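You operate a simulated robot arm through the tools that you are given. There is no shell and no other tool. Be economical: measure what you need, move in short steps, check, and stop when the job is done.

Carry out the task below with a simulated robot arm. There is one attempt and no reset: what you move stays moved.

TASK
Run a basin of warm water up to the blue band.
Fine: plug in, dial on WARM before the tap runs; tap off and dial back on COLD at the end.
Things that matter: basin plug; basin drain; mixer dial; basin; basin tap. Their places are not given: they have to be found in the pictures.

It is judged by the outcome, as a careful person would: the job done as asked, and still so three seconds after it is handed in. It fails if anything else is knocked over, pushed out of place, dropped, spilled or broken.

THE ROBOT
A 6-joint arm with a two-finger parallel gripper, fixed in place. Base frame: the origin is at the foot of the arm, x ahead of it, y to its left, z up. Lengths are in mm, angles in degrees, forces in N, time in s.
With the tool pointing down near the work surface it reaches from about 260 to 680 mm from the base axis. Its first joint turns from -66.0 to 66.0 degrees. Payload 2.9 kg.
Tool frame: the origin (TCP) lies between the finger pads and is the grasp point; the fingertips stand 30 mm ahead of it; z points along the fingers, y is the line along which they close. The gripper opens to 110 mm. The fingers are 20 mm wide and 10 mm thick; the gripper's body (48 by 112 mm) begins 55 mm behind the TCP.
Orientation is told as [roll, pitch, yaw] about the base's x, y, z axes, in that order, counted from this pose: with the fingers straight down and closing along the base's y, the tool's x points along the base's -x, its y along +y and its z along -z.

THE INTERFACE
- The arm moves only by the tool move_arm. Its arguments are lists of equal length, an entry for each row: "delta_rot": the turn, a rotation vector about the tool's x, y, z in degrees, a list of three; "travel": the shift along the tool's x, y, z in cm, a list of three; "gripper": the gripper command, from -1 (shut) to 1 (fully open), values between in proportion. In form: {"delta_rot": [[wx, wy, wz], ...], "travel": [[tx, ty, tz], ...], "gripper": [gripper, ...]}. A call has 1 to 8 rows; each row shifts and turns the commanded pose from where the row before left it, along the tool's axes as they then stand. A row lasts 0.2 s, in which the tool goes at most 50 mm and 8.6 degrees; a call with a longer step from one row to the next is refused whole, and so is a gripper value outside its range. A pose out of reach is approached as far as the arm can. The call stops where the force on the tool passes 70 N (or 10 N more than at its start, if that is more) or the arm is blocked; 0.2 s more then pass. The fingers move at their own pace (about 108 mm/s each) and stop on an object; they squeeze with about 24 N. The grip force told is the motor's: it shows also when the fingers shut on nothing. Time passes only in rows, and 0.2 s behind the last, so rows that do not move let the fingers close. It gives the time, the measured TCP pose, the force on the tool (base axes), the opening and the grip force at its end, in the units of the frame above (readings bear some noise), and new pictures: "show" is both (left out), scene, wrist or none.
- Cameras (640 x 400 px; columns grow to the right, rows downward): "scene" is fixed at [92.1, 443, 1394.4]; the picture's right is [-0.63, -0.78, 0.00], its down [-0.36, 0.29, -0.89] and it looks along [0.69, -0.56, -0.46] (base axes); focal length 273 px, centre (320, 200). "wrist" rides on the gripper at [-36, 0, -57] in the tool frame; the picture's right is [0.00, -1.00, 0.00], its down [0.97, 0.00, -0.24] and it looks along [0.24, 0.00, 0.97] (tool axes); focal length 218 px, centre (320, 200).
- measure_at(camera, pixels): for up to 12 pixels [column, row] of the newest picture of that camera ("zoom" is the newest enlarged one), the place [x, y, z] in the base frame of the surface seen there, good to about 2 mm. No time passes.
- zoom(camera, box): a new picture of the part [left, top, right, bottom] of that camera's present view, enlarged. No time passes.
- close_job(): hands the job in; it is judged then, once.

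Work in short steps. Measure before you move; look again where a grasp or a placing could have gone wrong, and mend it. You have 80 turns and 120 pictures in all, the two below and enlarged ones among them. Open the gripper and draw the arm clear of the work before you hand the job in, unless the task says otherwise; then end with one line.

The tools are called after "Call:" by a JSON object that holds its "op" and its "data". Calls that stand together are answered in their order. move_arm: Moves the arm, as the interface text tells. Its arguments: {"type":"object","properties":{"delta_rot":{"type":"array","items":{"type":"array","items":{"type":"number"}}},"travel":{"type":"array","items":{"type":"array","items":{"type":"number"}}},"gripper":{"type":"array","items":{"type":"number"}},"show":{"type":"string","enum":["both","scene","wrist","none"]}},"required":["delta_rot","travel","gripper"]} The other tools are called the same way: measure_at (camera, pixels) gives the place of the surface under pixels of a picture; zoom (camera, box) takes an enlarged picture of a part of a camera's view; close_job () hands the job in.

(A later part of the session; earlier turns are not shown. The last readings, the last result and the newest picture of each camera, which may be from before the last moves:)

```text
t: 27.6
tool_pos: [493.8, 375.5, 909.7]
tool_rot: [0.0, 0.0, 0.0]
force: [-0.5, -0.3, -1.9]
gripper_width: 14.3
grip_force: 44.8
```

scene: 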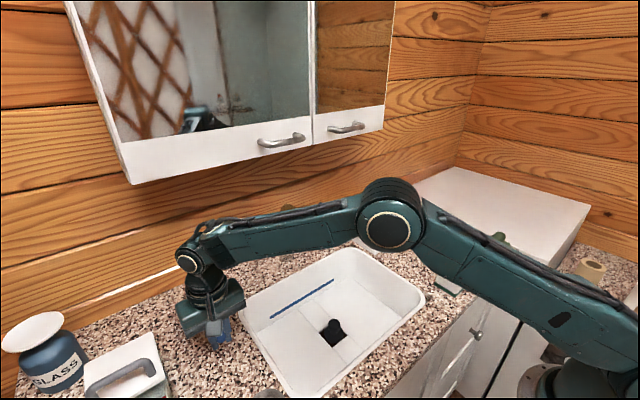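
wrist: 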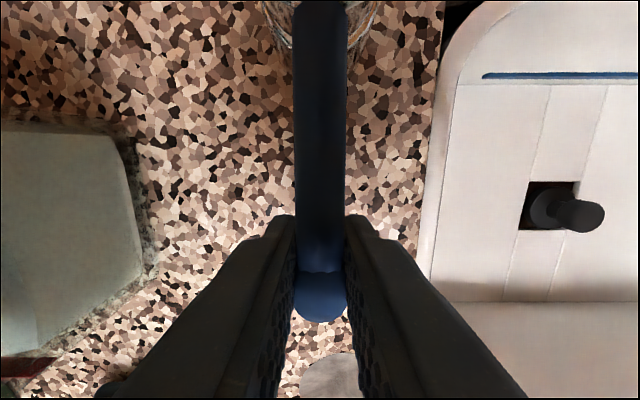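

Gripped. I test a small lift (6 mm) and read the force.

Call:
{"op": "move_arm", "data": {"delta_rot": [[0, 0, 0], [0, 0, 0], [0, 0, 0]], "travel": [[0, 0, -0.3], [0, 0, -0.3], [0, 0, 0]], "gripper": [-1, -1, -1], "show": "wrist"}}

```text
t: 28.4
tool_pos: [492.5, 373.9, 914.3]
tool_rot: [-0.4, 0.3, 0.0]
force: [7.5, 3.9, -30.6]
gripper_width: 14.5
grip_force: 45.1
```

wrist: 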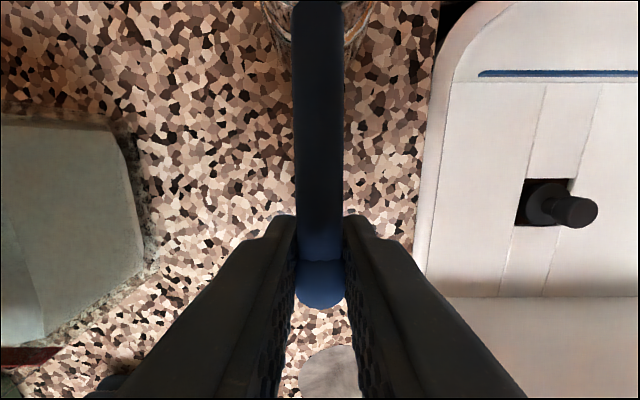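

Lifting resists (30 N) and slips, so it likely swings sideways. I go back down and nudge 4 mm toward -y.

Call:
{"op": "move_arm", "data": {"delta_rot": [[0, 0, 0], [0, 0, 0], [0, 0, 0], [0, 0, 0], [0, 0, 0]], "travel": [[0, 0, 0.3], [0, 0, 0.3], [0, -0.2, 0], [0, -0.2, 0], [0, 0, 0]], "gripper": [-1, -1, -1, -1, -1], "show": "none"}}

Call:
{"op": "move_arm", "data": {"delta_rot": [[0, 0, 0], [0, 0, 0], [0, 0, 0], [0, 0, 0], [0, 0, 0]], "travel": [[0, 0.2, 0], [0, 0.2, 0], [0, 0.2, 0], [0, 0.2, 0], [0, 0, 0]], "gripper": [-1, -1, -1, -1, -1], "show": "both"}}

```text
t: 29.6
tool_pos: [492.7, 372.8, 913.9]
tool_rot: [0.3, -0.3, 0.2]
force: [-9.0, 10.1, 17.4]
gripper_width: 14.4
grip_force: 44.9
```

```text
t: 30.8
tool_pos: [492.7, 376.0, 913.2]
tool_rot: [0.0, 0.0, -0.3]
force: [-9.9, -19.0, 30.3]
gripper_width: 14.5
grip_force: 44.7
```

scene: 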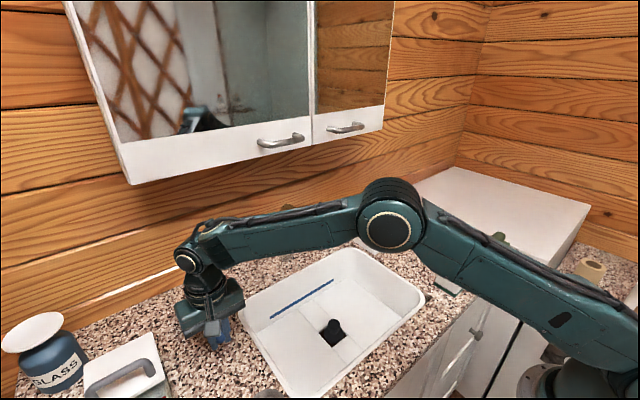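
wrist: 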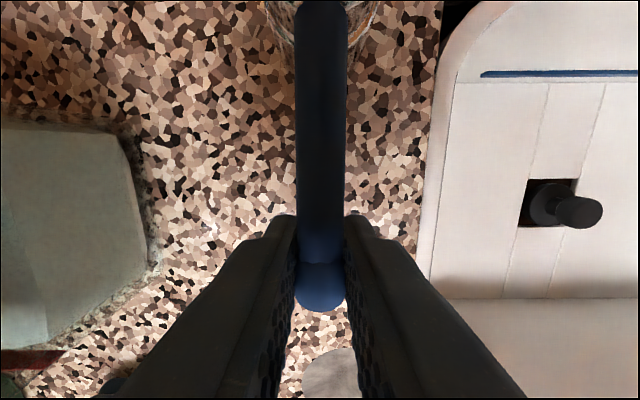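

Call:
{"op": "measure_at", "data": {"camera": "wrist", "pixels": [[320, 20], [320, 60], [320, 100], [320, 150], [320, 200], [320, 240], [320, 270], [320, 295]]}}

```text
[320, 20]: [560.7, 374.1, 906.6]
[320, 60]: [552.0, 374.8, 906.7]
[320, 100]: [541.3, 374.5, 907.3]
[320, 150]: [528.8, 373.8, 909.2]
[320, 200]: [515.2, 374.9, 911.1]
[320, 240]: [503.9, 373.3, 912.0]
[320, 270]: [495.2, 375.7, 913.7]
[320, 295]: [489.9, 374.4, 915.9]
```

The lever itself has not moved; the fingers slipped. I try a firmer swing toward -y with the tool turning along (arc around the pillar).

Call:
{"op": "move_arm", "data": {"delta_rot": [[0, 0, 0], [0, 0, 0], [0, 0, -2], [0, 0, -2], [0, 0, -2], [0, 0, 0]], "travel": [[0, -0.2, -0.3], [0, -0.2, 0], [0, -0.3, 0], [0, -0.3, 0], [0, -0.3, 0], [0, 0, 0]], "gripper": [-1, -1, -1, -1, -1, -1], "show": "both"}}

```text
t: 32.2
tool_pos: [493.7, 365.5, 912.4]
tool_rot: [0.0, -0.1, 6.0]
force: [20.3, 4.0, -10.3]
gripper_width: 14.2
grip_force: 44.5
```

scene: 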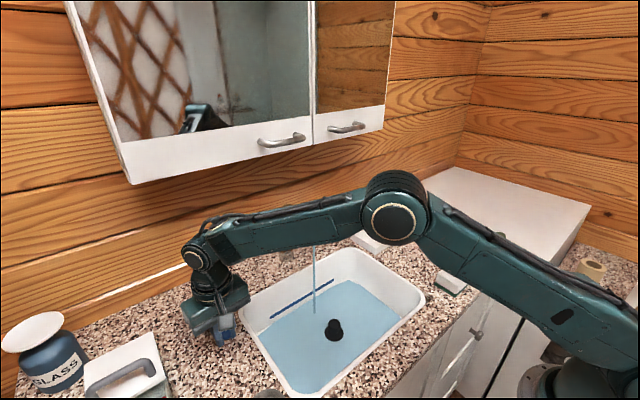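
wrist: 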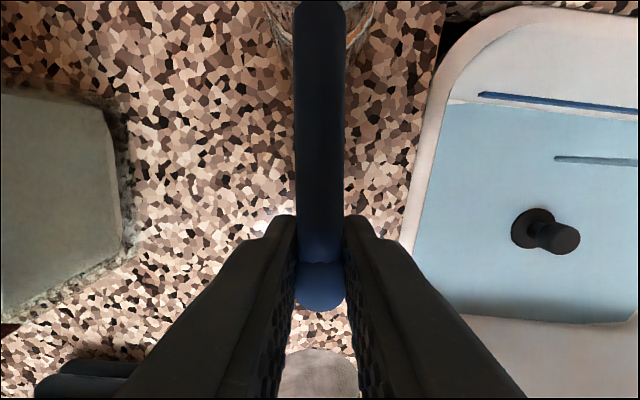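

Water runs already. I measure the level (no time passes).

Call:
{"op": "measure_at", "data": {"camera": "scene", "pixels": [[360, 350], [300, 350], [370, 300], [290, 330]]}}

Call:
{"op": "measure_at", "data": {"camera": "wrist", "pixels": [[470, 200], [500, 260], [600, 120], [480, 93], [480, 98], [480, 105], [548, 105]]}}

Call:
{"op": "zoom", "data": {"camera": "scene", "box": [230, 240, 430, 390]}}

```text
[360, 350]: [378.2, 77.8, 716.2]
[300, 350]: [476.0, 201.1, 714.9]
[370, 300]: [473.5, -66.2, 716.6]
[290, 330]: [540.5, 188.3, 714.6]
```

```text
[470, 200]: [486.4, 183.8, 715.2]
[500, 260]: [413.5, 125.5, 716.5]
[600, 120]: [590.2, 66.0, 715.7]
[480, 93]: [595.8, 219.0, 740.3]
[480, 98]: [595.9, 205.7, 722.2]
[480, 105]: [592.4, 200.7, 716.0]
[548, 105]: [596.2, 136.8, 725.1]
```

```text
2.67 times, centred on (330, 315) of scene
```

zoom: 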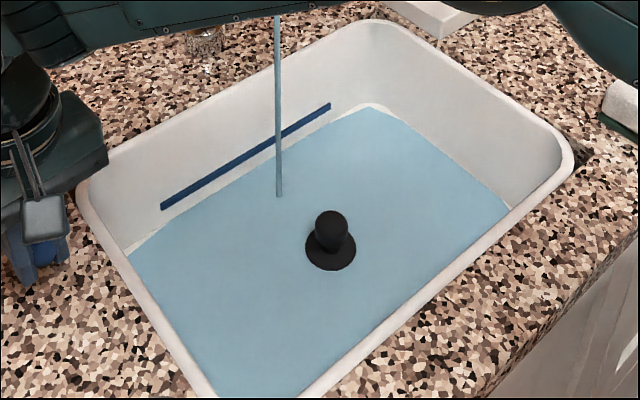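

The level is ≈716 and the band spans ≈736–745. I hold still 1.2 s to gauge the rate.

Call:
{"op": "move_arm", "data": {"delta_rot": [[0, 0, 0], [0, 0, 0], [0, 0, 0], [0, 0, 0], [0, 0, 0]], "travel": [[0, 0, 0], [0, 0, 0], [0, 0, 0], [0, 0, 0], [0, 0, 0]], "gripper": [-1, -1, -1, -1, -1], "show": "wrist"}}

Call:
{"op": "measure_at", "data": {"camera": "wrist", "pixels": [[470, 200], [500, 260], [600, 200], [480, 180], [520, 160], [530, 280], [610, 280], [470, 150], [480, 93], [520, 98], [560, 105], [600, 111]]}}

```text
t: 33.4
tool_pos: [493.6, 365.5, 913.1]
tool_rot: [0.0, -0.1, 5.8]
force: [22.9, 2.9, -17.2]
gripper_width: 14.6
grip_force: 45.3
```

wrist: 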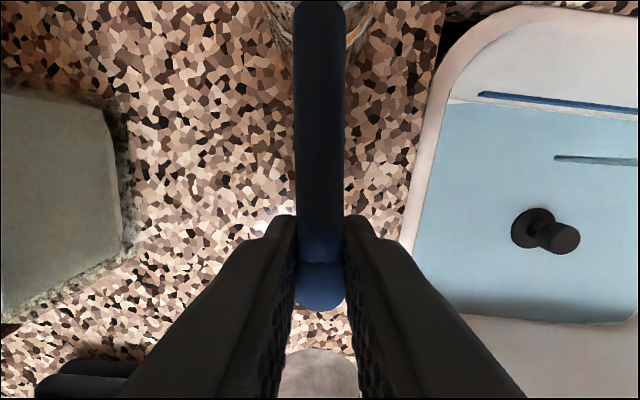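

```text
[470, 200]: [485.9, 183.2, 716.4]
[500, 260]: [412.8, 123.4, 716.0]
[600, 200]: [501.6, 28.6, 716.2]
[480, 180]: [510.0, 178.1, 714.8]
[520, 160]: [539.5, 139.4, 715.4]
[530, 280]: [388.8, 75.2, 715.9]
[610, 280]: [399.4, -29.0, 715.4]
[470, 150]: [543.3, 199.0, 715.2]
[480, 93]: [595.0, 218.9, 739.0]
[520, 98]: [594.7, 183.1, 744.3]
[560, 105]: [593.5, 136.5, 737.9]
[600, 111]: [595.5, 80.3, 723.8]
```

The rate is tiny at 6°. I open further, 24° more along the arc.

Call:
{"op": "move_arm", "data": {"delta_rot": [[0, 0, -4], [0, 0, -4], [0, 0, -4], [0, 0, -4], [0, 0, -4], [0, 0, -4], [0, 0, 0]], "travel": [[-0.15, -0.6, 0.1], [-0.02, -0.6, 0], [-0.02, -0.6, 0], [-0.02, -0.6, 0], [-0.02, -0.6, 0], [-0.02, -0.6, 0], [0, 0, 0]], "gripper": [-1, -1, -1, -1, -1, -1, -1], "show": "wrist"}}

Call:
{"op": "measure_at", "data": {"camera": "wrist", "pixels": [[500, 200], [500, 260], [600, 200], [480, 180], [520, 160], [530, 280], [610, 280]]}}

```text
t: 35.0
tool_pos: [504.2, 331.6, 912.7]
tool_rot: [0.0, 0.0, 30.1]
force: [-7.4, -2.2, 9.5]
gripper_width: 14.5
grip_force: 44.9
```

wrist: 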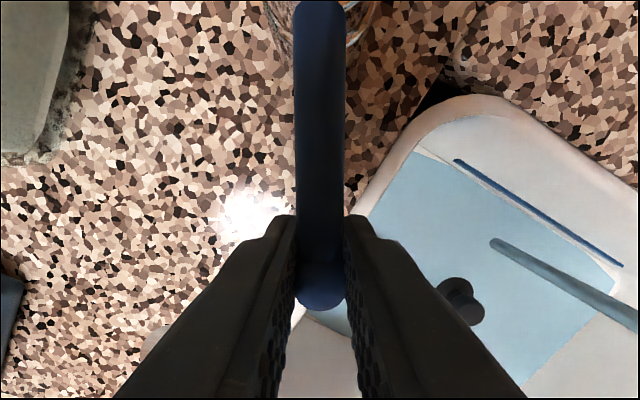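

```text
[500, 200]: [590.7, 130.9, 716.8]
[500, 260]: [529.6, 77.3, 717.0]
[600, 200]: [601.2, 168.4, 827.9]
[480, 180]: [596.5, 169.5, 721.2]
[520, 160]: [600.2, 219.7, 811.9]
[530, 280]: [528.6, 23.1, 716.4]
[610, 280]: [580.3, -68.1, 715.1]
```

The stream is thicker now. I wait 1.8 s and measure.

Call:
{"op": "move_arm", "data": {"delta_rot": [[0, 0, 0], [0, 0, 0], [0, 0, 0], [0, 0, 0], [0, 0, 0], [0, 0, 0], [0, 0, 0], [0, 0, 0]], "travel": [[0, 0, 0], [0, 0, 0], [0, 0, 0], [0, 0, 0], [0, 0, 0], [0, 0, 0], [0, 0, 0], [0, 0, 0]], "gripper": [-1, -1, -1, -1, -1, -1, -1, -1], "show": "wrist"}}

Call:
{"op": "measure_at", "data": {"camera": "wrist", "pixels": [[500, 200], [500, 260], [420, 200], [400, 220], [520, 270], [540, 290], [510, 330], [460, 230], [560, 320]]}}

```text
t: 36.8
tool_pos: [505.7, 332.2, 912.5]
tool_rot: [0.0, 0.0, 30.0]
force: [-12.1, -4.4, 19.4]
gripper_width: 14.3
grip_force: 45.0
```

wrist: 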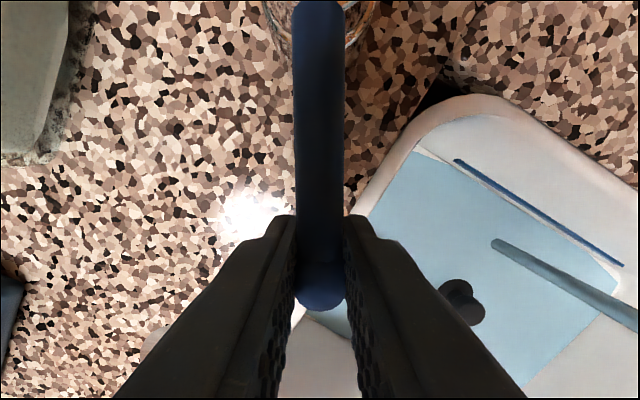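

```text
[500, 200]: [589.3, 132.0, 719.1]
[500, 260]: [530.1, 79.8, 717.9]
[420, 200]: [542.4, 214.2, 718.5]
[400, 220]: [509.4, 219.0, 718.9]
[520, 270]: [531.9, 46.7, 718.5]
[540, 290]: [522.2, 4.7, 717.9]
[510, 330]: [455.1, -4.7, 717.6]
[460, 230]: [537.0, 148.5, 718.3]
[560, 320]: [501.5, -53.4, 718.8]
```

The rate is about 0.9 mm/s, with ~22 mm to go. I wait in place, 7.2 s in all, then measure.

Call:
{"op": "move_arm", "data": {"delta_rot": [[0, 0, 0], [0, 0, 0], [0, 0, 0], [0, 0, 0], [0, 0, 0], [0, 0, 0], [0, 0, 0], [0, 0, 0]], "travel": [[0, 0, -0.1], [0, 0, 0], [0, 0, 0], [0, 0, 0], [0, 0, 0], [0, 0, 0], [0, 0, 0], [0, 0, 0]], "gripper": [-1, -1, -1, -1, -1, -1, -1, -1], "show": "none"}}

Call:
{"op": "move_arm", "data": {"delta_rot": [[0, 0, 0], [0, 0, 0], [0, 0, 0], [0, 0, 0], [0, 0, 0], [0, 0, 0], [0, 0, 0], [0, 0, 0]], "travel": [[0, 0, 0], [0, 0, 0], [0, 0, 0], [0, 0, 0], [0, 0, 0], [0, 0, 0], [0, 0, 0], [0, 0, 0]], "gripper": [-1, -1, -1, -1, -1, -1, -1, -1], "show": "none"}}

Call:
{"op": "move_arm", "data": {"delta_rot": [[0, 0, 0], [0, 0, 0], [0, 0, 0], [0, 0, 0], [0, 0, 0], [0, 0, 0], [0, 0, 0], [0, 0, 0]], "travel": [[0, 0, 0], [0, 0, 0], [0, 0, 0], [0, 0, 0], [0, 0, 0], [0, 0, 0], [0, 0, 0], [0, 0, 0]], "gripper": [-1, -1, -1, -1, -1, -1, -1, -1], "show": "none"}}

Call:
{"op": "move_arm", "data": {"delta_rot": [[0, 0, 0], [0, 0, 0], [0, 0, 0], [0, 0, 0], [0, 0, 0], [0, 0, 0], [0, 0, 0], [0, 0, 0]], "travel": [[0, 0, 0], [0, 0, 0], [0, 0, 0], [0, 0, 0], [0, 0, 0], [0, 0, 0], [0, 0, 0], [0, 0, 0]], "gripper": [-1, -1, -1, -1, -1, -1, -1, -1], "show": "both"}}

Call:
{"op": "measure_at", "data": {"camera": "wrist", "pixels": [[500, 200], [500, 260], [420, 200], [400, 220], [520, 270], [540, 290], [510, 330], [460, 230], [560, 320]]}}

```text
t: 38.6
tool_pos: [504.7, 331.5, 913.3]
tool_rot: [-0.1, 0.1, 30.0]
force: [-2.4, -3.2, -9.9]
gripper_width: 14.4
grip_force: 45.5
```

```text
t: 40.4
tool_pos: [504.3, 332.5, 912.6]
tool_rot: [0.0, 0.2, 30.1]
force: [-5.7, -1.8, -19.5]
gripper_width: 14.4
grip_force: 45.2
```

```text
t: 42.2
tool_pos: [504.9, 333.2, 913.7]
tool_rot: [0.0, 0.1, 30.0]
force: [-5.6, -2.5, -17.8]
gripper_width: 14.3
grip_force: 44.7
```

```text
t: 44.0
tool_pos: [505.0, 331.0, 912.8]
tool_rot: [0.1, 0.1, 30.0]
force: [-5.9, -3.8, -18.6]
gripper_width: 14.4
grip_force: 44.8
```

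scene: 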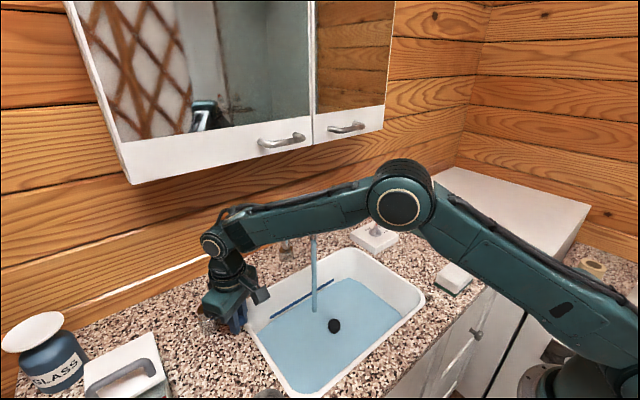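
wrist: 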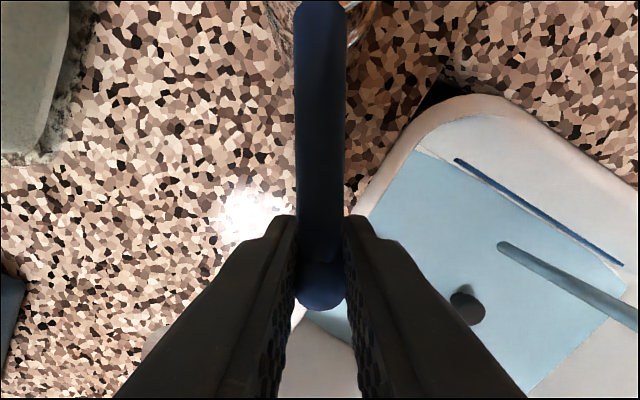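

```text
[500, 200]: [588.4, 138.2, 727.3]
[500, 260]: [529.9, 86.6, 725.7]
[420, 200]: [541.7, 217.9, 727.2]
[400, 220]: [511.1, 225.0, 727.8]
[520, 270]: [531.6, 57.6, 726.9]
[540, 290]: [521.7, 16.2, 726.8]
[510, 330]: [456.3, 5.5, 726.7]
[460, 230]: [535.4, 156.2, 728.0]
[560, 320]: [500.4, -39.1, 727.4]
```

The level is 727.1, so the rate is 1.22 mm/s. I measure the band's edges exactly.

Call:
{"op": "zoom", "data": {"camera": "wrist", "box": [430, 140, 550, 220]}}

Call:
{"op": "measure_at", "data": {"camera": "zoom", "pixels": [[150, 110], [155, 117], [160, 124], [250, 175], [256, 182], [262, 188], [268, 195], [370, 255], [376, 262], [382, 268], [388, 276], [340, 290]]}}

```text
5.00 times, centred on (490, 180) of wrist
```

zoom: 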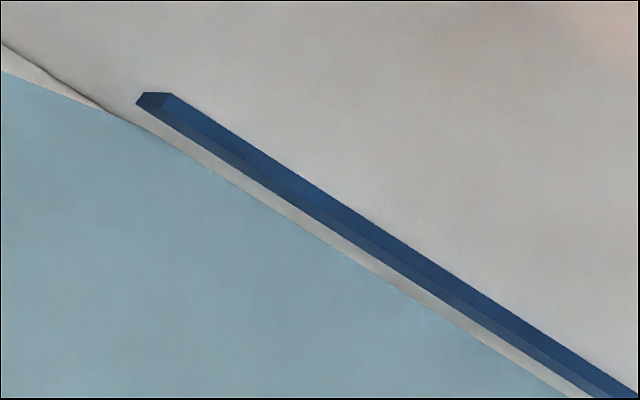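

```text
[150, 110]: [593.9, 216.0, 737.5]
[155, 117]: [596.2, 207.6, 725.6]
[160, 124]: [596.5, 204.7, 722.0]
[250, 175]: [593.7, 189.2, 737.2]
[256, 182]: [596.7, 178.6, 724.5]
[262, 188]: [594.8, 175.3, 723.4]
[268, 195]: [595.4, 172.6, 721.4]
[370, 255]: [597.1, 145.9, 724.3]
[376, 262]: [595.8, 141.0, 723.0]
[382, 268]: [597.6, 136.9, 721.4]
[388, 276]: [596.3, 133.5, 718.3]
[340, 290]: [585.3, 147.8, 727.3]
```

The band's front spans about 736–745, so I aim at ≈741. I wait 9 s more (to ≈738) and then measure.

Call:
{"op": "move_arm", "data": {"delta_rot": [[0, 0, 0], [0, 0, 0], [0, 0, 0], [0, 0, 0], [0, 0, 0], [0, 0, 0], [0, 0, 0], [0, 0, 0]], "travel": [[0, 0, 0], [0, 0, 0], [0, 0, 0], [0, 0, 0], [0, 0, 0], [0, 0, 0], [0, 0, 0], [0, 0, 0]], "gripper": [-1, -1, -1, -1, -1, -1, -1, -1], "show": "none"}}

Call:
{"op": "move_arm", "data": {"delta_rot": [[0, 0, 0], [0, 0, 0], [0, 0, 0], [0, 0, 0], [0, 0, 0], [0, 0, 0], [0, 0, 0], [0, 0, 0]], "travel": [[0, 0, 0], [0, 0, 0], [0, 0, 0], [0, 0, 0], [0, 0, 0], [0, 0, 0], [0, 0, 0], [0, 0, 0]], "gripper": [-1, -1, -1, -1, -1, -1, -1, -1], "show": "none"}}

Call:
{"op": "move_arm", "data": {"delta_rot": [[0, 0, 0], [0, 0, 0], [0, 0, 0], [0, 0, 0], [0, 0, 0], [0, 0, 0], [0, 0, 0], [0, 0, 0]], "travel": [[0, 0, 0], [0, 0, 0], [0, 0, 0], [0, 0, 0], [0, 0, 0], [0, 0, 0], [0, 0, 0], [0, 0, 0]], "gripper": [-1, -1, -1, -1, -1, -1, -1, -1], "show": "none"}}

Call:
{"op": "move_arm", "data": {"delta_rot": [[0, 0, 0], [0, 0, 0], [0, 0, 0], [0, 0, 0], [0, 0, 0], [0, 0, 0], [0, 0, 0], [0, 0, 0]], "travel": [[0, 0, 0], [0, 0, 0], [0, 0, 0], [0, 0, 0], [0, 0, 0], [0, 0, 0], [0, 0, 0], [0, 0, 0]], "gripper": [-1, -1, -1, -1, -1, -1, -1, -1], "show": "wrist"}}

Call:
{"op": "measure_at", "data": {"camera": "wrist", "pixels": [[490, 205], [500, 260], [420, 200], [400, 220], [520, 270], [540, 290], [510, 330], [460, 230], [560, 320]]}}

```text
t: 45.8
tool_pos: [505.5, 332.0, 912.6]
tool_rot: [0.0, 0.2, 30.0]
force: [-5.6, -2.2, -19.0]
gripper_width: 14.5
grip_force: 44.9
```

```text
t: 47.6
tool_pos: [504.3, 331.8, 914.0]
tool_rot: [-0.1, 0.0, 30.0]
force: [-6.7, -3.7, -17.7]
gripper_width: 14.4
grip_force: 45.0
```

```text
t: 49.4
tool_pos: [504.3, 331.9, 913.2]
tool_rot: [0.0, 0.1, 29.9]
force: [-5.9, -4.2, -17.7]
gripper_width: 14.5
grip_force: 45.4
```

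```text
t: 51.2
tool_pos: [505.0, 330.9, 914.5]
tool_rot: [-0.1, 0.1, 30.0]
force: [-5.3, -3.4, -18.0]
gripper_width: 14.5
grip_force: 44.4
```

wrist: 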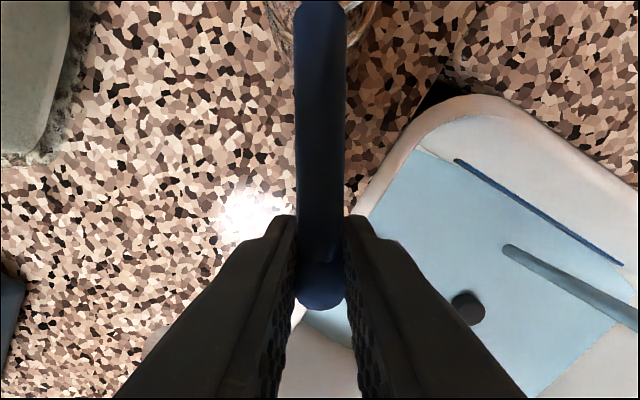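

```text
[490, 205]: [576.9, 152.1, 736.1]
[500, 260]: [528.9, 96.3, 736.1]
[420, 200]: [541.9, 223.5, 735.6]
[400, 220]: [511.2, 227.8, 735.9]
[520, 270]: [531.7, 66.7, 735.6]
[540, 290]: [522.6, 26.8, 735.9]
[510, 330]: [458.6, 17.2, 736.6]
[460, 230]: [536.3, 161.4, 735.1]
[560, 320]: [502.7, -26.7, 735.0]
```

The level is 735.8. I wait 3.6 s more (→≈740), then close along the arc in five 6° steps plus a small nudge onto the stop.

Call:
{"op": "move_arm", "data": {"delta_rot": [[0, 0, 0], [0, 0, 0], [0, 0, 0], [0, 0, 0], [0, 0, 0], [0, 0, 0], [0, 0, 0], [0, 0, 0]], "travel": [[0, 0, 0], [0, 0, 0], [0, 0, 0], [0, 0, 0], [0, 0, 0], [0, 0, 0], [0, 0, 0], [0, 0, 0]], "gripper": [-1, -1, -1, -1, -1, -1, -1, -1], "show": "none"}}

Call:
{"op": "move_arm", "data": {"delta_rot": [[0, 0, 0], [0, 0, 0], [0, 0, 0], [0, 0, 0], [0, 0, 0], [0, 0, 0], [0, 0, 0]], "travel": [[0, 0, 0], [0, 0, 0], [0, 0, 0], [0, 0, 0], [0, 0, 0], [0, 0, 0], [0, 0, 0.05]], "gripper": [-1, -1, -1, -1, -1, -1, -1], "show": "none"}}

Call:
{"op": "move_arm", "data": {"delta_rot": [[0, 0, 6], [0, 0, 6], [0, 0, 6], [0, 0, 6], [0, 0, 6], [0, 0, 1], [0, 0, 0]], "travel": [[-0.05, 0.91, 0], [-0.05, 0.91, 0], [-0.05, 0.91, 0], [-0.05, 0.91, 0], [-0.05, 0.91, 0], [0, 0.25, 0], [0, 0, 0]], "gripper": [-1, -1, -1, -1, -1, -1, -1], "show": "both"}}

```text
t: 53.0
tool_pos: [505.0, 332.3, 913.3]
tool_rot: [0.0, 0.1, 30.0]
force: [-5.4, -3.5, -17.0]
gripper_width: 14.4
grip_force: 45.0
```

```text
t: 54.6
tool_pos: [506.1, 331.7, 914.0]
tool_rot: [-0.1, 0.1, 30.0]
force: [-9.8, -3.5, -12.6]
gripper_width: 14.2
grip_force: 44.4
```

```text
t: 56.2
tool_pos: [492.2, 376.7, 913.0]
tool_rot: [-0.1, 0.0, -1.2]
force: [-9.3, -11.0, -7.0]
gripper_width: 14.4
grip_force: 44.3
```

scene: 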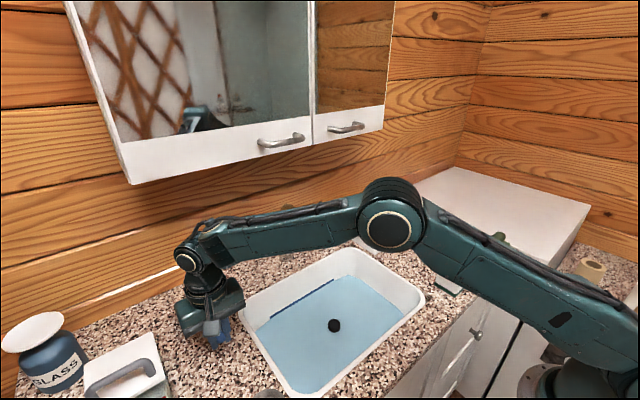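
wrist: 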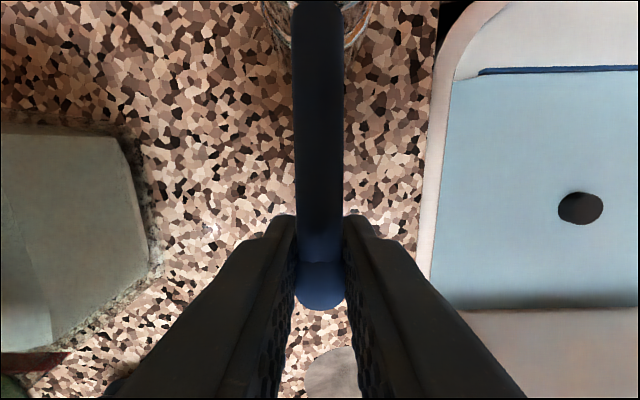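

The stream has stopped. I measure the level and look at the spout and band.

Call:
{"op": "measure_at", "data": {"camera": "wrist", "pixels": [[470, 200], [500, 260], [600, 100], [480, 180], [520, 160], [530, 280], [610, 280], [470, 130], [560, 130]]}}

Call:
{"op": "zoom", "data": {"camera": "scene", "box": [240, 220, 430, 370]}}

Call:
{"op": "zoom", "data": {"camera": "wrist", "box": [440, 40, 560, 120]}}

```text
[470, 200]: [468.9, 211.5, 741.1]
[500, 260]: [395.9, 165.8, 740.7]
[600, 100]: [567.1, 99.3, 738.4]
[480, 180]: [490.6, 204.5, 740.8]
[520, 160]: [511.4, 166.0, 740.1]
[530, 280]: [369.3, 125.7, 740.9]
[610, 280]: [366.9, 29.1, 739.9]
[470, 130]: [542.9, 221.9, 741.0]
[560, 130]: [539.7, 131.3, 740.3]
```

```text
2.67 times, centred on (335, 295) of scene
```

zoom: 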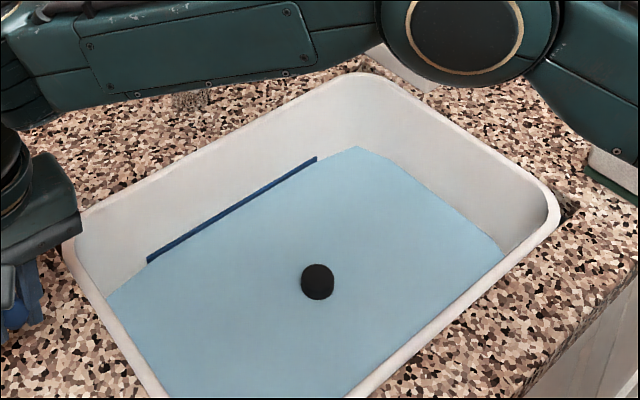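

```text
5.00 times, centred on (500, 80) of wrist
```

zoom: 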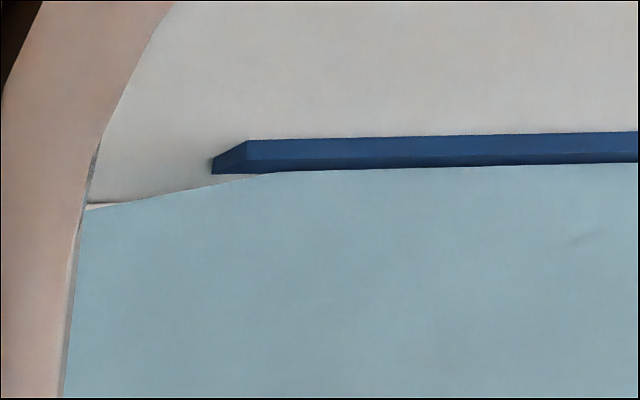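

The level is 740.6, in the band. I release the lever and rise clear.

Call:
{"op": "move_arm", "data": {"delta_rot": [[0, 0, 0], [0, 0, 0], [0, 0, 0], [0, 0, 0], [0, 0, 0], [0, 0, 0], [0, 0, 0]], "travel": [[0, -0.1, 0], [0, 0, 0], [0, 0, 0], [0, 0, -4], [0, 0, -5], [0, 0, -5], [0, 0, -5]], "gripper": [-1, -0.3, -0.3, -0.3, -0.3, -0.3, -0.3], "show": "both"}}

Call:
{"op": "zoom", "data": {"camera": "scene", "box": [180, 220, 430, 390]}}

```text
t: 57.8
tool_pos: [492.8, 375.4, 1101.8]
tool_rot: [0.0, 0.1, -0.9]
force: [0.0, -0.1, -0.5]
gripper_width: 38.7
grip_force: 0.0
```

scene: 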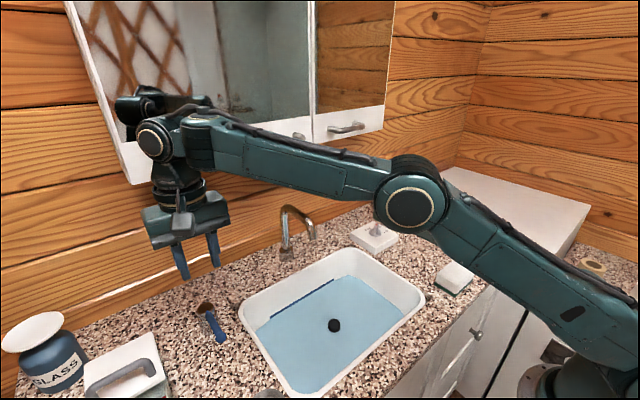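
wrist: 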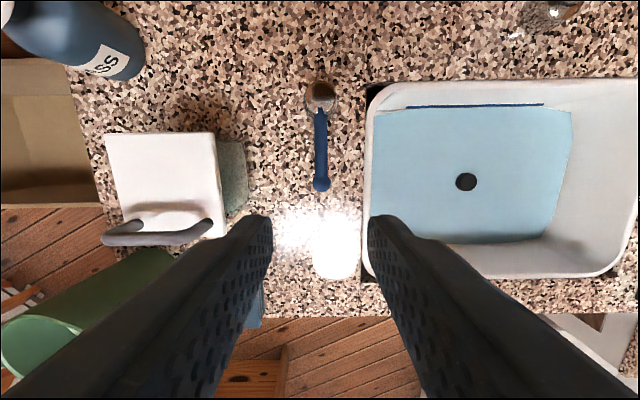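

```text
2.35 times, centred on (305, 305) of scene
```

zoom: 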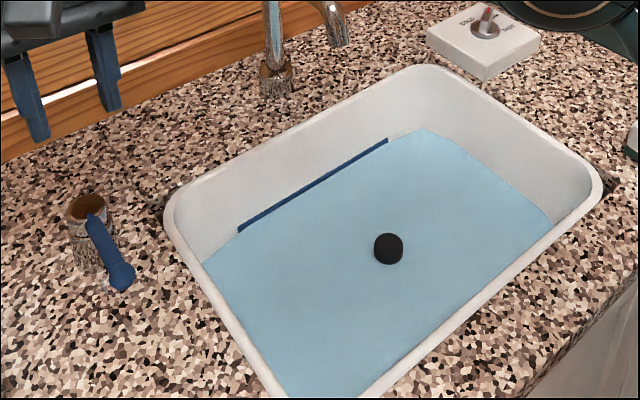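

The stream is off and the lever is back. I return to the dial by the same high path.

Call:
{"op": "move_arm", "data": {"delta_rot": [[0, 0, -1], [0, 0, 0], [0, 0, 0], [0, 0, 0], [0, 0, 0], [0, 0, 0], [0, 0, 0], [0, 0, 0]], "travel": [[2, -2, -2], [2, -3.5, -2], [0, -4.9, 0], [0, -4.9, 0], [0, -4.9, 0], [0, -4.9, 0], [0, -4.9, 0], [0, -4.9, 0]], "gripper": [-0.3, -0.3, -0.3, -0.3, -0.3, -0.3, -0.3, -0.3], "show": "none"}}

Call:
{"op": "move_arm", "data": {"delta_rot": [[0, 0, 0], [0, 0, 0], [0, 0, 0], [0, 0, 0], [0, 0, 0]], "travel": [[0, -4.2, 0], [-3, -3.9, 0], [-3, -3.9, 0], [-3, -3.9, 0], [-3, -3.9, 0]], "gripper": [-0.3, -0.3, -0.3, -0.3, -0.3], "show": "none"}}

Call:
{"op": "move_arm", "data": {"delta_rot": [[0, 0, 7.5], [0, 0, 7.5], [0, 0, 7.5], [0, 0, 7.5], [0, 0, 7.5], [0, 0, 7.5], [0, 0, 7.5], [0, 0, 7.5]], "travel": [[0, 0, 1.5], [0, 0, 1.5], [0, 0, 1.5], [0, 0, 1.5], [0, 0, 1.5], [0, 0, 1.5], [0, 0, 1.5], [0, 0, 1.5]], "gripper": [-0.3, -0.3, -0.3, -0.3, -0.3, -0.3, -0.3, -0.3], "show": "wrist"}}

```text
t: 59.6
tool_pos: [454.1, 26.7, 1145.2]
tool_rot: [0.0, -0.1, 0.0]
force: [0.0, 0.1, 0.5]
gripper_width: 38.6
grip_force: 0.0
```

```text
t: 60.8
tool_pos: [549.8, -141.8, 1143.1]
tool_rot: [0.7, 2.2, 3.2]
force: [-50.6, 13.4, 0.1]
gripper_width: 38.6
grip_force: 0.1
stopped in row 5: the force on the tool passed its limit (the readings are from after the stop); the commanded pose is now the measured one
```

```text
t: 61.1
tool_pos: [547.6, -140.6, 1142.3]
tool_rot: [0.7, 2.1, 1.2]
force: [-39.6, 5.7, 0.1]
gripper_width: 38.8
grip_force: 0.0
stopped in row 1: the force on the tool passed its limit (the readings are from after the stop); the commanded pose is now the measured one
```

wrist: 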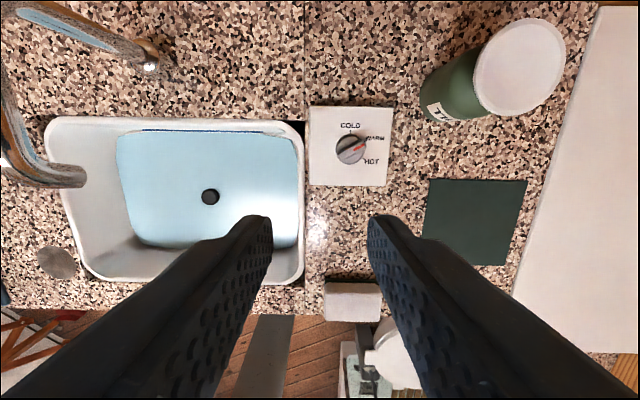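

I touched something at x≈550, z 1143, likely the wall cabinet or its handle. I back off in -x and look.

Call:
{"op": "move_arm", "data": {"delta_rot": [[0, 0, 0], [0, 0, 0], [0, 0, 0]], "travel": [[2, 0, 0], [3, 0, 0], [3, 0, 0]], "gripper": [-0.3, -0.3, -0.3], "show": "both"}}

Call:
{"op": "zoom", "data": {"camera": "scene", "box": [240, 60, 480, 210]}}

Call:
{"op": "measure_at", "data": {"camera": "scene", "pixels": [[285, 140], [340, 128], [355, 128], [300, 150], [350, 138], [380, 120]]}}

```text
t: 61.9
tool_pos: [472.2, -140.7, 1143.7]
tool_rot: [0.5, 1.8, 0.7]
force: [-0.1, 0.1, 0.7]
gripper_width: 38.7
grip_force: 0.0
```

scene: 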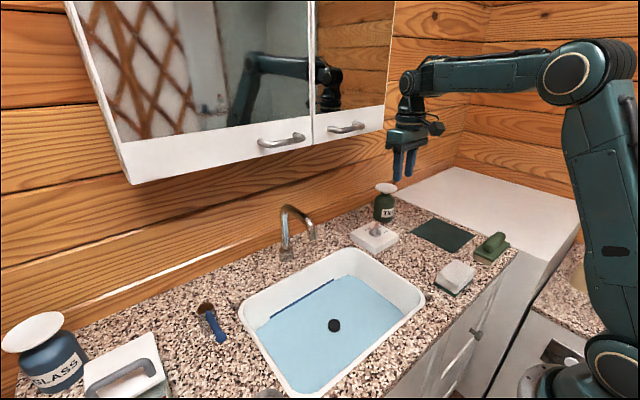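
wrist: 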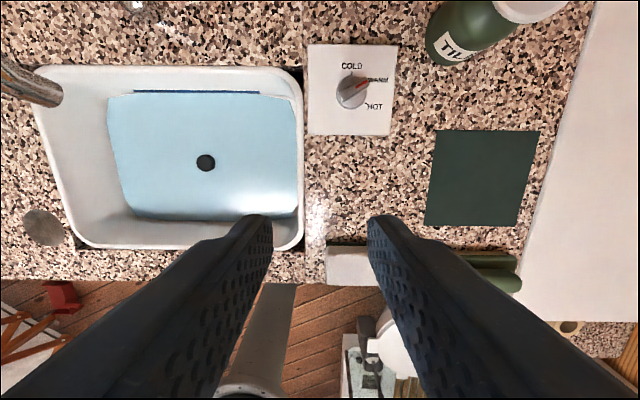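

```text
2.67 times, centred on (360, 135) of scene
```

zoom: 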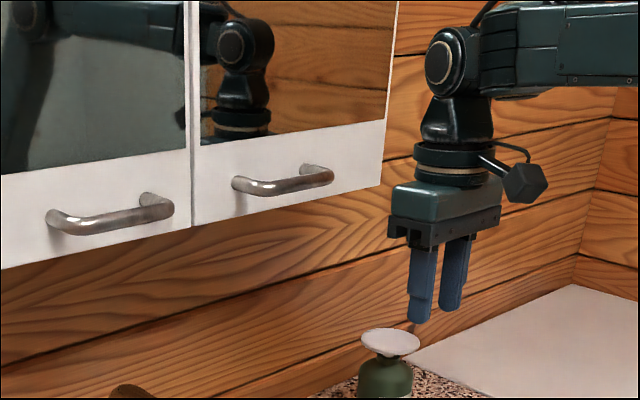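

```text
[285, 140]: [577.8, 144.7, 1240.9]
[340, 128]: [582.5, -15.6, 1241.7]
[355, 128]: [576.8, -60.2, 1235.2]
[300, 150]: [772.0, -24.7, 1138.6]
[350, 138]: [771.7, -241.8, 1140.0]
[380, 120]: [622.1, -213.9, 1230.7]
```

I brushed the cabinet door handle (x≈577, z≈1235); the doors are closed and in place. I right the tilt, descend here to z≈1010, then go forward to the dial as I did the first time.

Call:
{"op": "move_arm", "data": {"delta_rot": [[0.5, -1.8, 0.7], [0, 0, 0], [0, 0, 0], [0, 0, 0], [0, 0, 0], [0, 0, 0]], "travel": [[0, 0, 2], [0, 0, 4], [0, 0, 4], [0, -1.5, 3.3], [0, -1.5, 0], [0, -1, 0]], "gripper": [-0.3, -0.3, -0.3, -0.3, -0.3, -0.3], "show": "none"}}

Call:
{"op": "move_arm", "data": {"delta_rot": [[0, 0, 0], [0, 0, 0], [0, 0, 0], [0, 0, 0], [0, 0, 0]], "travel": [[-2.5, 0, 0], [-2.5, 0, 0], [-2.5, 0, 0], [-2.4, 0, 0], [0, 0, 0]], "gripper": [-0.3, -0.3, -0.3, -0.3, -0.3], "show": "both"}}

```text
t: 63.3
tool_pos: [472.0, -181.1, 1010.5]
tool_rot: [0.0, 0.1, -0.1]
force: [0.3, 0.4, -0.1]
gripper_width: 38.3
grip_force: 0.1
```

```text
t: 64.5
tool_pos: [571.4, -183.2, 1010.0]
tool_rot: [0.0, 0.1, 0.0]
force: [0.3, -0.6, 0.9]
gripper_width: 38.6
grip_force: 0.0
```

scene: 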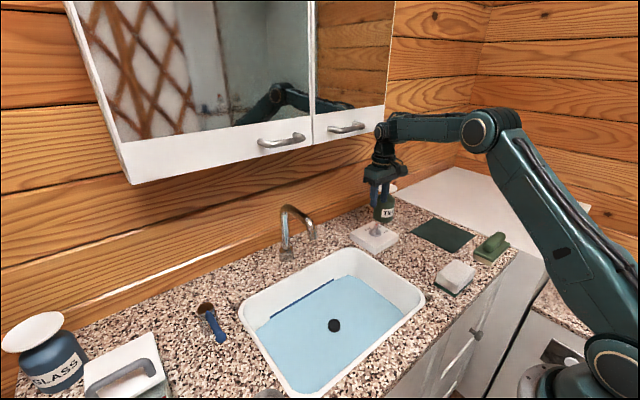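
wrist: 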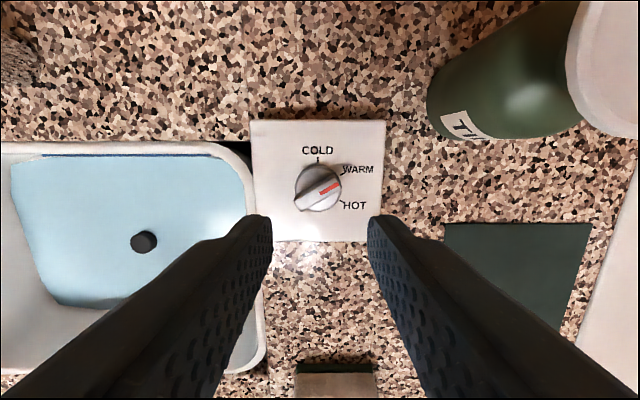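

Over the dial. I turn the tool 60° to match the blade.

Call:
{"op": "move_arm", "data": {"delta_rot": [[0, 0, 7.5], [0, 0, 7.5], [0, 0, 7.5], [0, 0, 7.5], [0, 0, 7.5], [0, 0, 7.5], [0, 0, 7.5], [0, 0, 7.5]], "travel": [[0, 0, 0], [0, 0, 1], [0, 0, 1], [0, 0, 1], [0, 0, 1], [0, 0, 1], [0, 0, 1], [0, 0, 0]], "gripper": [-0.3, -0.3, -0.3, -0.3, -0.3, -0.3, -0.3, -0.3], "show": "wrist"}}

Call:
{"op": "zoom", "data": {"camera": "wrist", "box": [240, 130, 400, 280]}}

Call:
{"op": "measure_at", "data": {"camera": "wrist", "pixels": [[320, 190], [320, 245], [320, 220], [311, 220], [328, 220]]}}

```text
t: 66.3
tool_pos: [569.6, -182.2, 950.9]
tool_rot: [-0.1, -0.1, -60.1]
force: [0.0, 0.8, 0.1]
gripper_width: 38.7
grip_force: 0.0
```

wrist: 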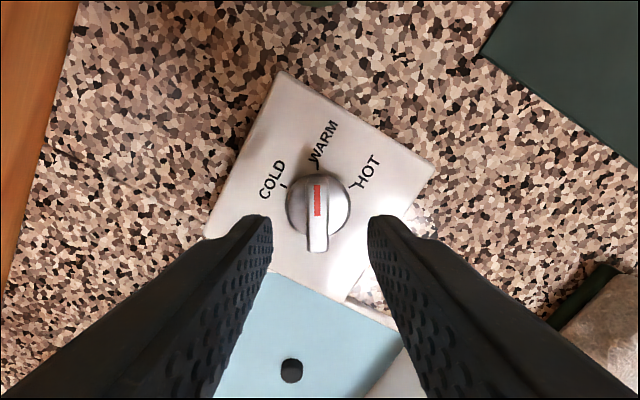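

```text
2.67 times, centred on (320, 205) of wrist
```

zoom: 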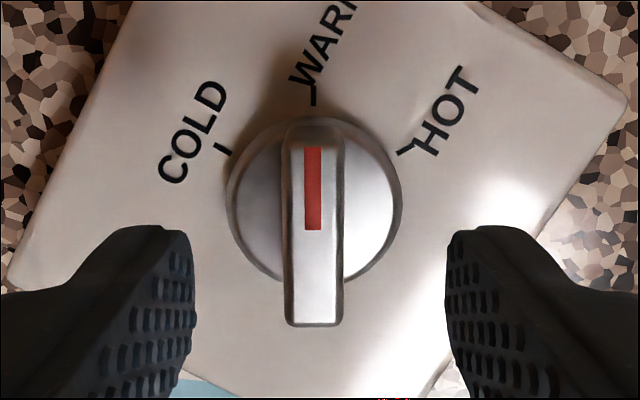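

```text
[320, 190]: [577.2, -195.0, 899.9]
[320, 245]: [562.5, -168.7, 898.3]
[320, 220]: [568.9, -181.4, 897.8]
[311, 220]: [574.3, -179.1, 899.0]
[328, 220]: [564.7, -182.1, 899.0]
```

Call:
{"op": "move_arm", "data": {"delta_rot": [[0, 0, 0], [0, 0, 0], [0, 0, 0], [0, 0, 0], [0, 0, 0]], "travel": [[0, 0.1, 2], [0, 0, 2], [0, 0, 0], [0, 0, 0], [0, 0, 0]], "gripper": [-0.3, -0.3, -0.3, -1, -1], "show": "none"}}

Call:
{"op": "move_arm", "data": {"delta_rot": [[0, 0, -7.5], [0, 0, -7.5], [0, 0, -7.5], [0, 0, -7.5], [0, 0, 0]], "travel": [[0, 0, 0], [0, 0, 0], [0, 0, 0], [0, 0, 0], [0, 0, 0]], "gripper": [-1, -1, -1, -1, -1], "show": "wrist"}}

```text
t: 67.5
tool_pos: [570.9, -181.3, 909.8]
tool_rot: [-0.2, 0.1, -60.1]
force: [-2.3, 0.3, -1.8]
gripper_width: 12.2
grip_force: 44.5
```

```text
t: 68.7
tool_pos: [570.5, -180.0, 909.5]
tool_rot: [0.1, 0.0, -29.8]
force: [11.4, 3.0, -10.1]
gripper_width: 12.2
grip_force: 45.4
```

wrist: 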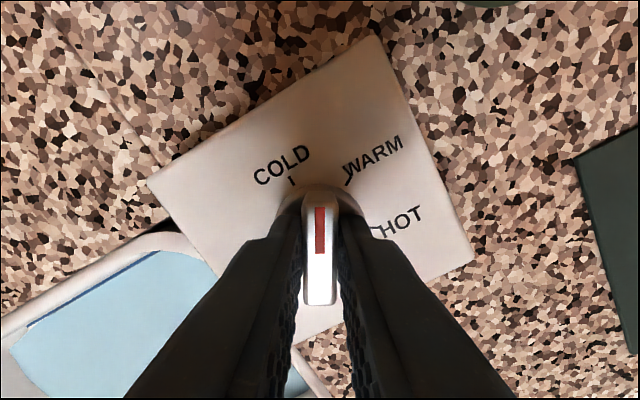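

It turns well. I do the remaining 30° to COLD, then open and rise.

Call:
{"op": "move_arm", "data": {"delta_rot": [[0, 0, -7.5], [0, 0, -7.5], [0, 0, -7.5], [0, 0, -7.5], [0, 0, 0]], "travel": [[0, 0, 0], [0, 0, 0], [0, 0, 0], [0, 0, 0], [0, 0, 0]], "gripper": [-1, -1, -1, -1, -1], "show": "none"}}

Call:
{"op": "move_arm", "data": {"delta_rot": [[0, 0, 0], [0, 0, 0], [0, 0, 0], [0, 0, 0], [0, 0, 0]], "travel": [[0, 0, 0], [0, 0, 0], [0, 0, -3], [0, 0, -4], [0, 0, -3]], "gripper": [-0.3, -0.3, -0.3, -0.3, -0.3], "show": "both"}}

Call:
{"op": "zoom", "data": {"camera": "wrist", "box": [240, 120, 400, 260]}}

```text
t: 69.9
tool_pos: [570.6, -180.1, 909.2]
tool_rot: [0.0, 0.0, 0.2]
force: [18.7, 9.7, -21.3]
gripper_width: 12.2
grip_force: 45.4
```

```text
t: 71.1
tool_pos: [568.8, -181.6, 1010.8]
tool_rot: [0.0, 0.1, 0.0]
force: [-0.6, -0.3, -0.1]
gripper_width: 38.5
grip_force: 0.0
```

scene: 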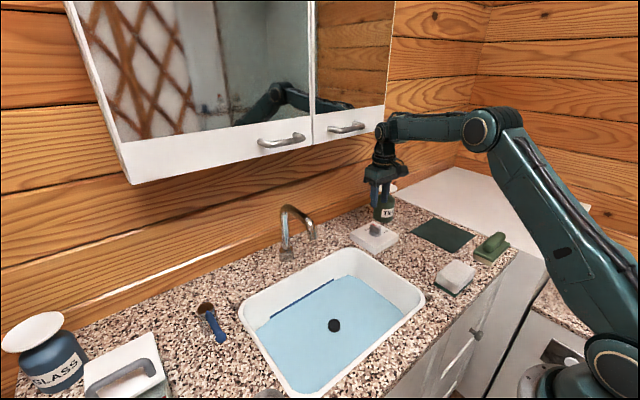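
wrist: 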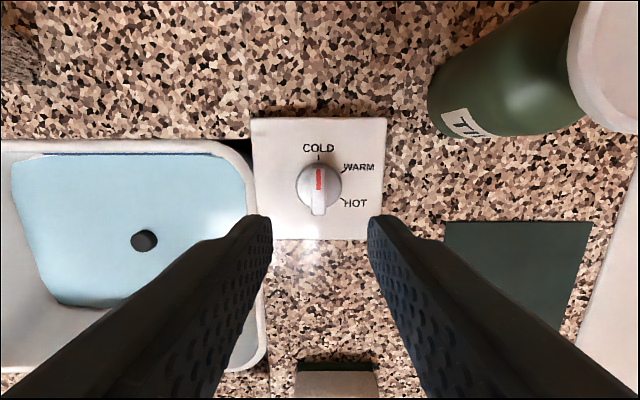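

```text
2.86 times, centred on (320, 190) of wrist
```

zoom: 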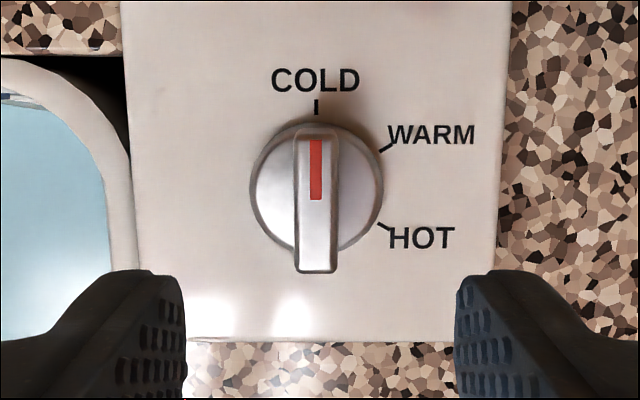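

The dial is on COLD. I draw the arm back (-x) and up, open the gripper, and check the water level a last time.

Call:
{"op": "move_arm", "data": {"delta_rot": [[0, 0, 0], [0, 0, 0], [0, 0, 0], [0, 0, 0], [0, 0, 0], [0, 0, 0], [0, 0, 0]], "travel": [[4, 0, 0], [4, 0, 0], [4, 0, 0], [3, 0, -3], [1, 1, -4], [0, 1, -4], [0, 0, -4]], "gripper": [0, 0, 0.5, 1, 1, 1, 1], "show": "both"}}

Call:
{"op": "measure_at", "data": {"camera": "scene", "pixels": [[360, 350], [300, 350], [370, 300], [290, 330], [340, 295], [320, 360]]}}

Call:
{"op": "zoom", "data": {"camera": "scene", "box": [180, 200, 430, 390]}}

```text
t: 72.7
tool_pos: [409.4, -160.9, 1161.8]
tool_rot: [0.0, 0.1, -0.2]
force: [0.0, 0.2, 0.8]
gripper_width: 109.8
grip_force: 0.0
```

scene: 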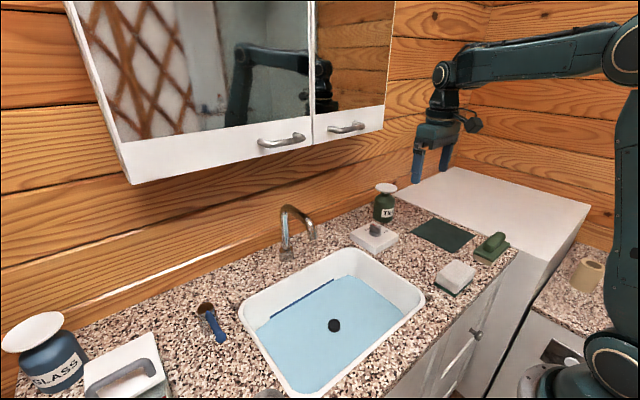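
wrist: 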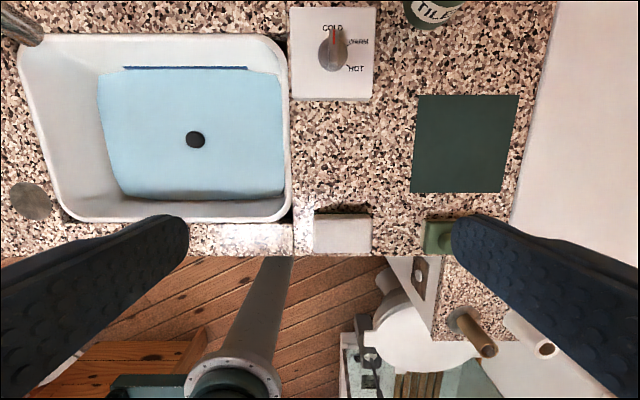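

```text
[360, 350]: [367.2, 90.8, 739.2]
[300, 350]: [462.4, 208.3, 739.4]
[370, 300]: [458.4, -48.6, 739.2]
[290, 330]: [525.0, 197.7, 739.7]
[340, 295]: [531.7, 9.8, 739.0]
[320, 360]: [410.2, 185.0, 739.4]
```

```text
2.11 times, centred on (305, 295) of scene
```

zoom: 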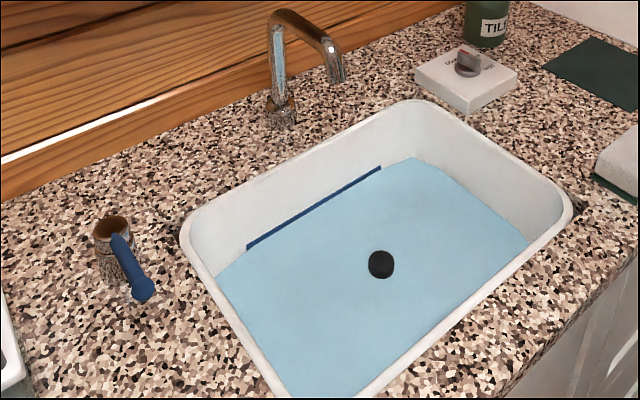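

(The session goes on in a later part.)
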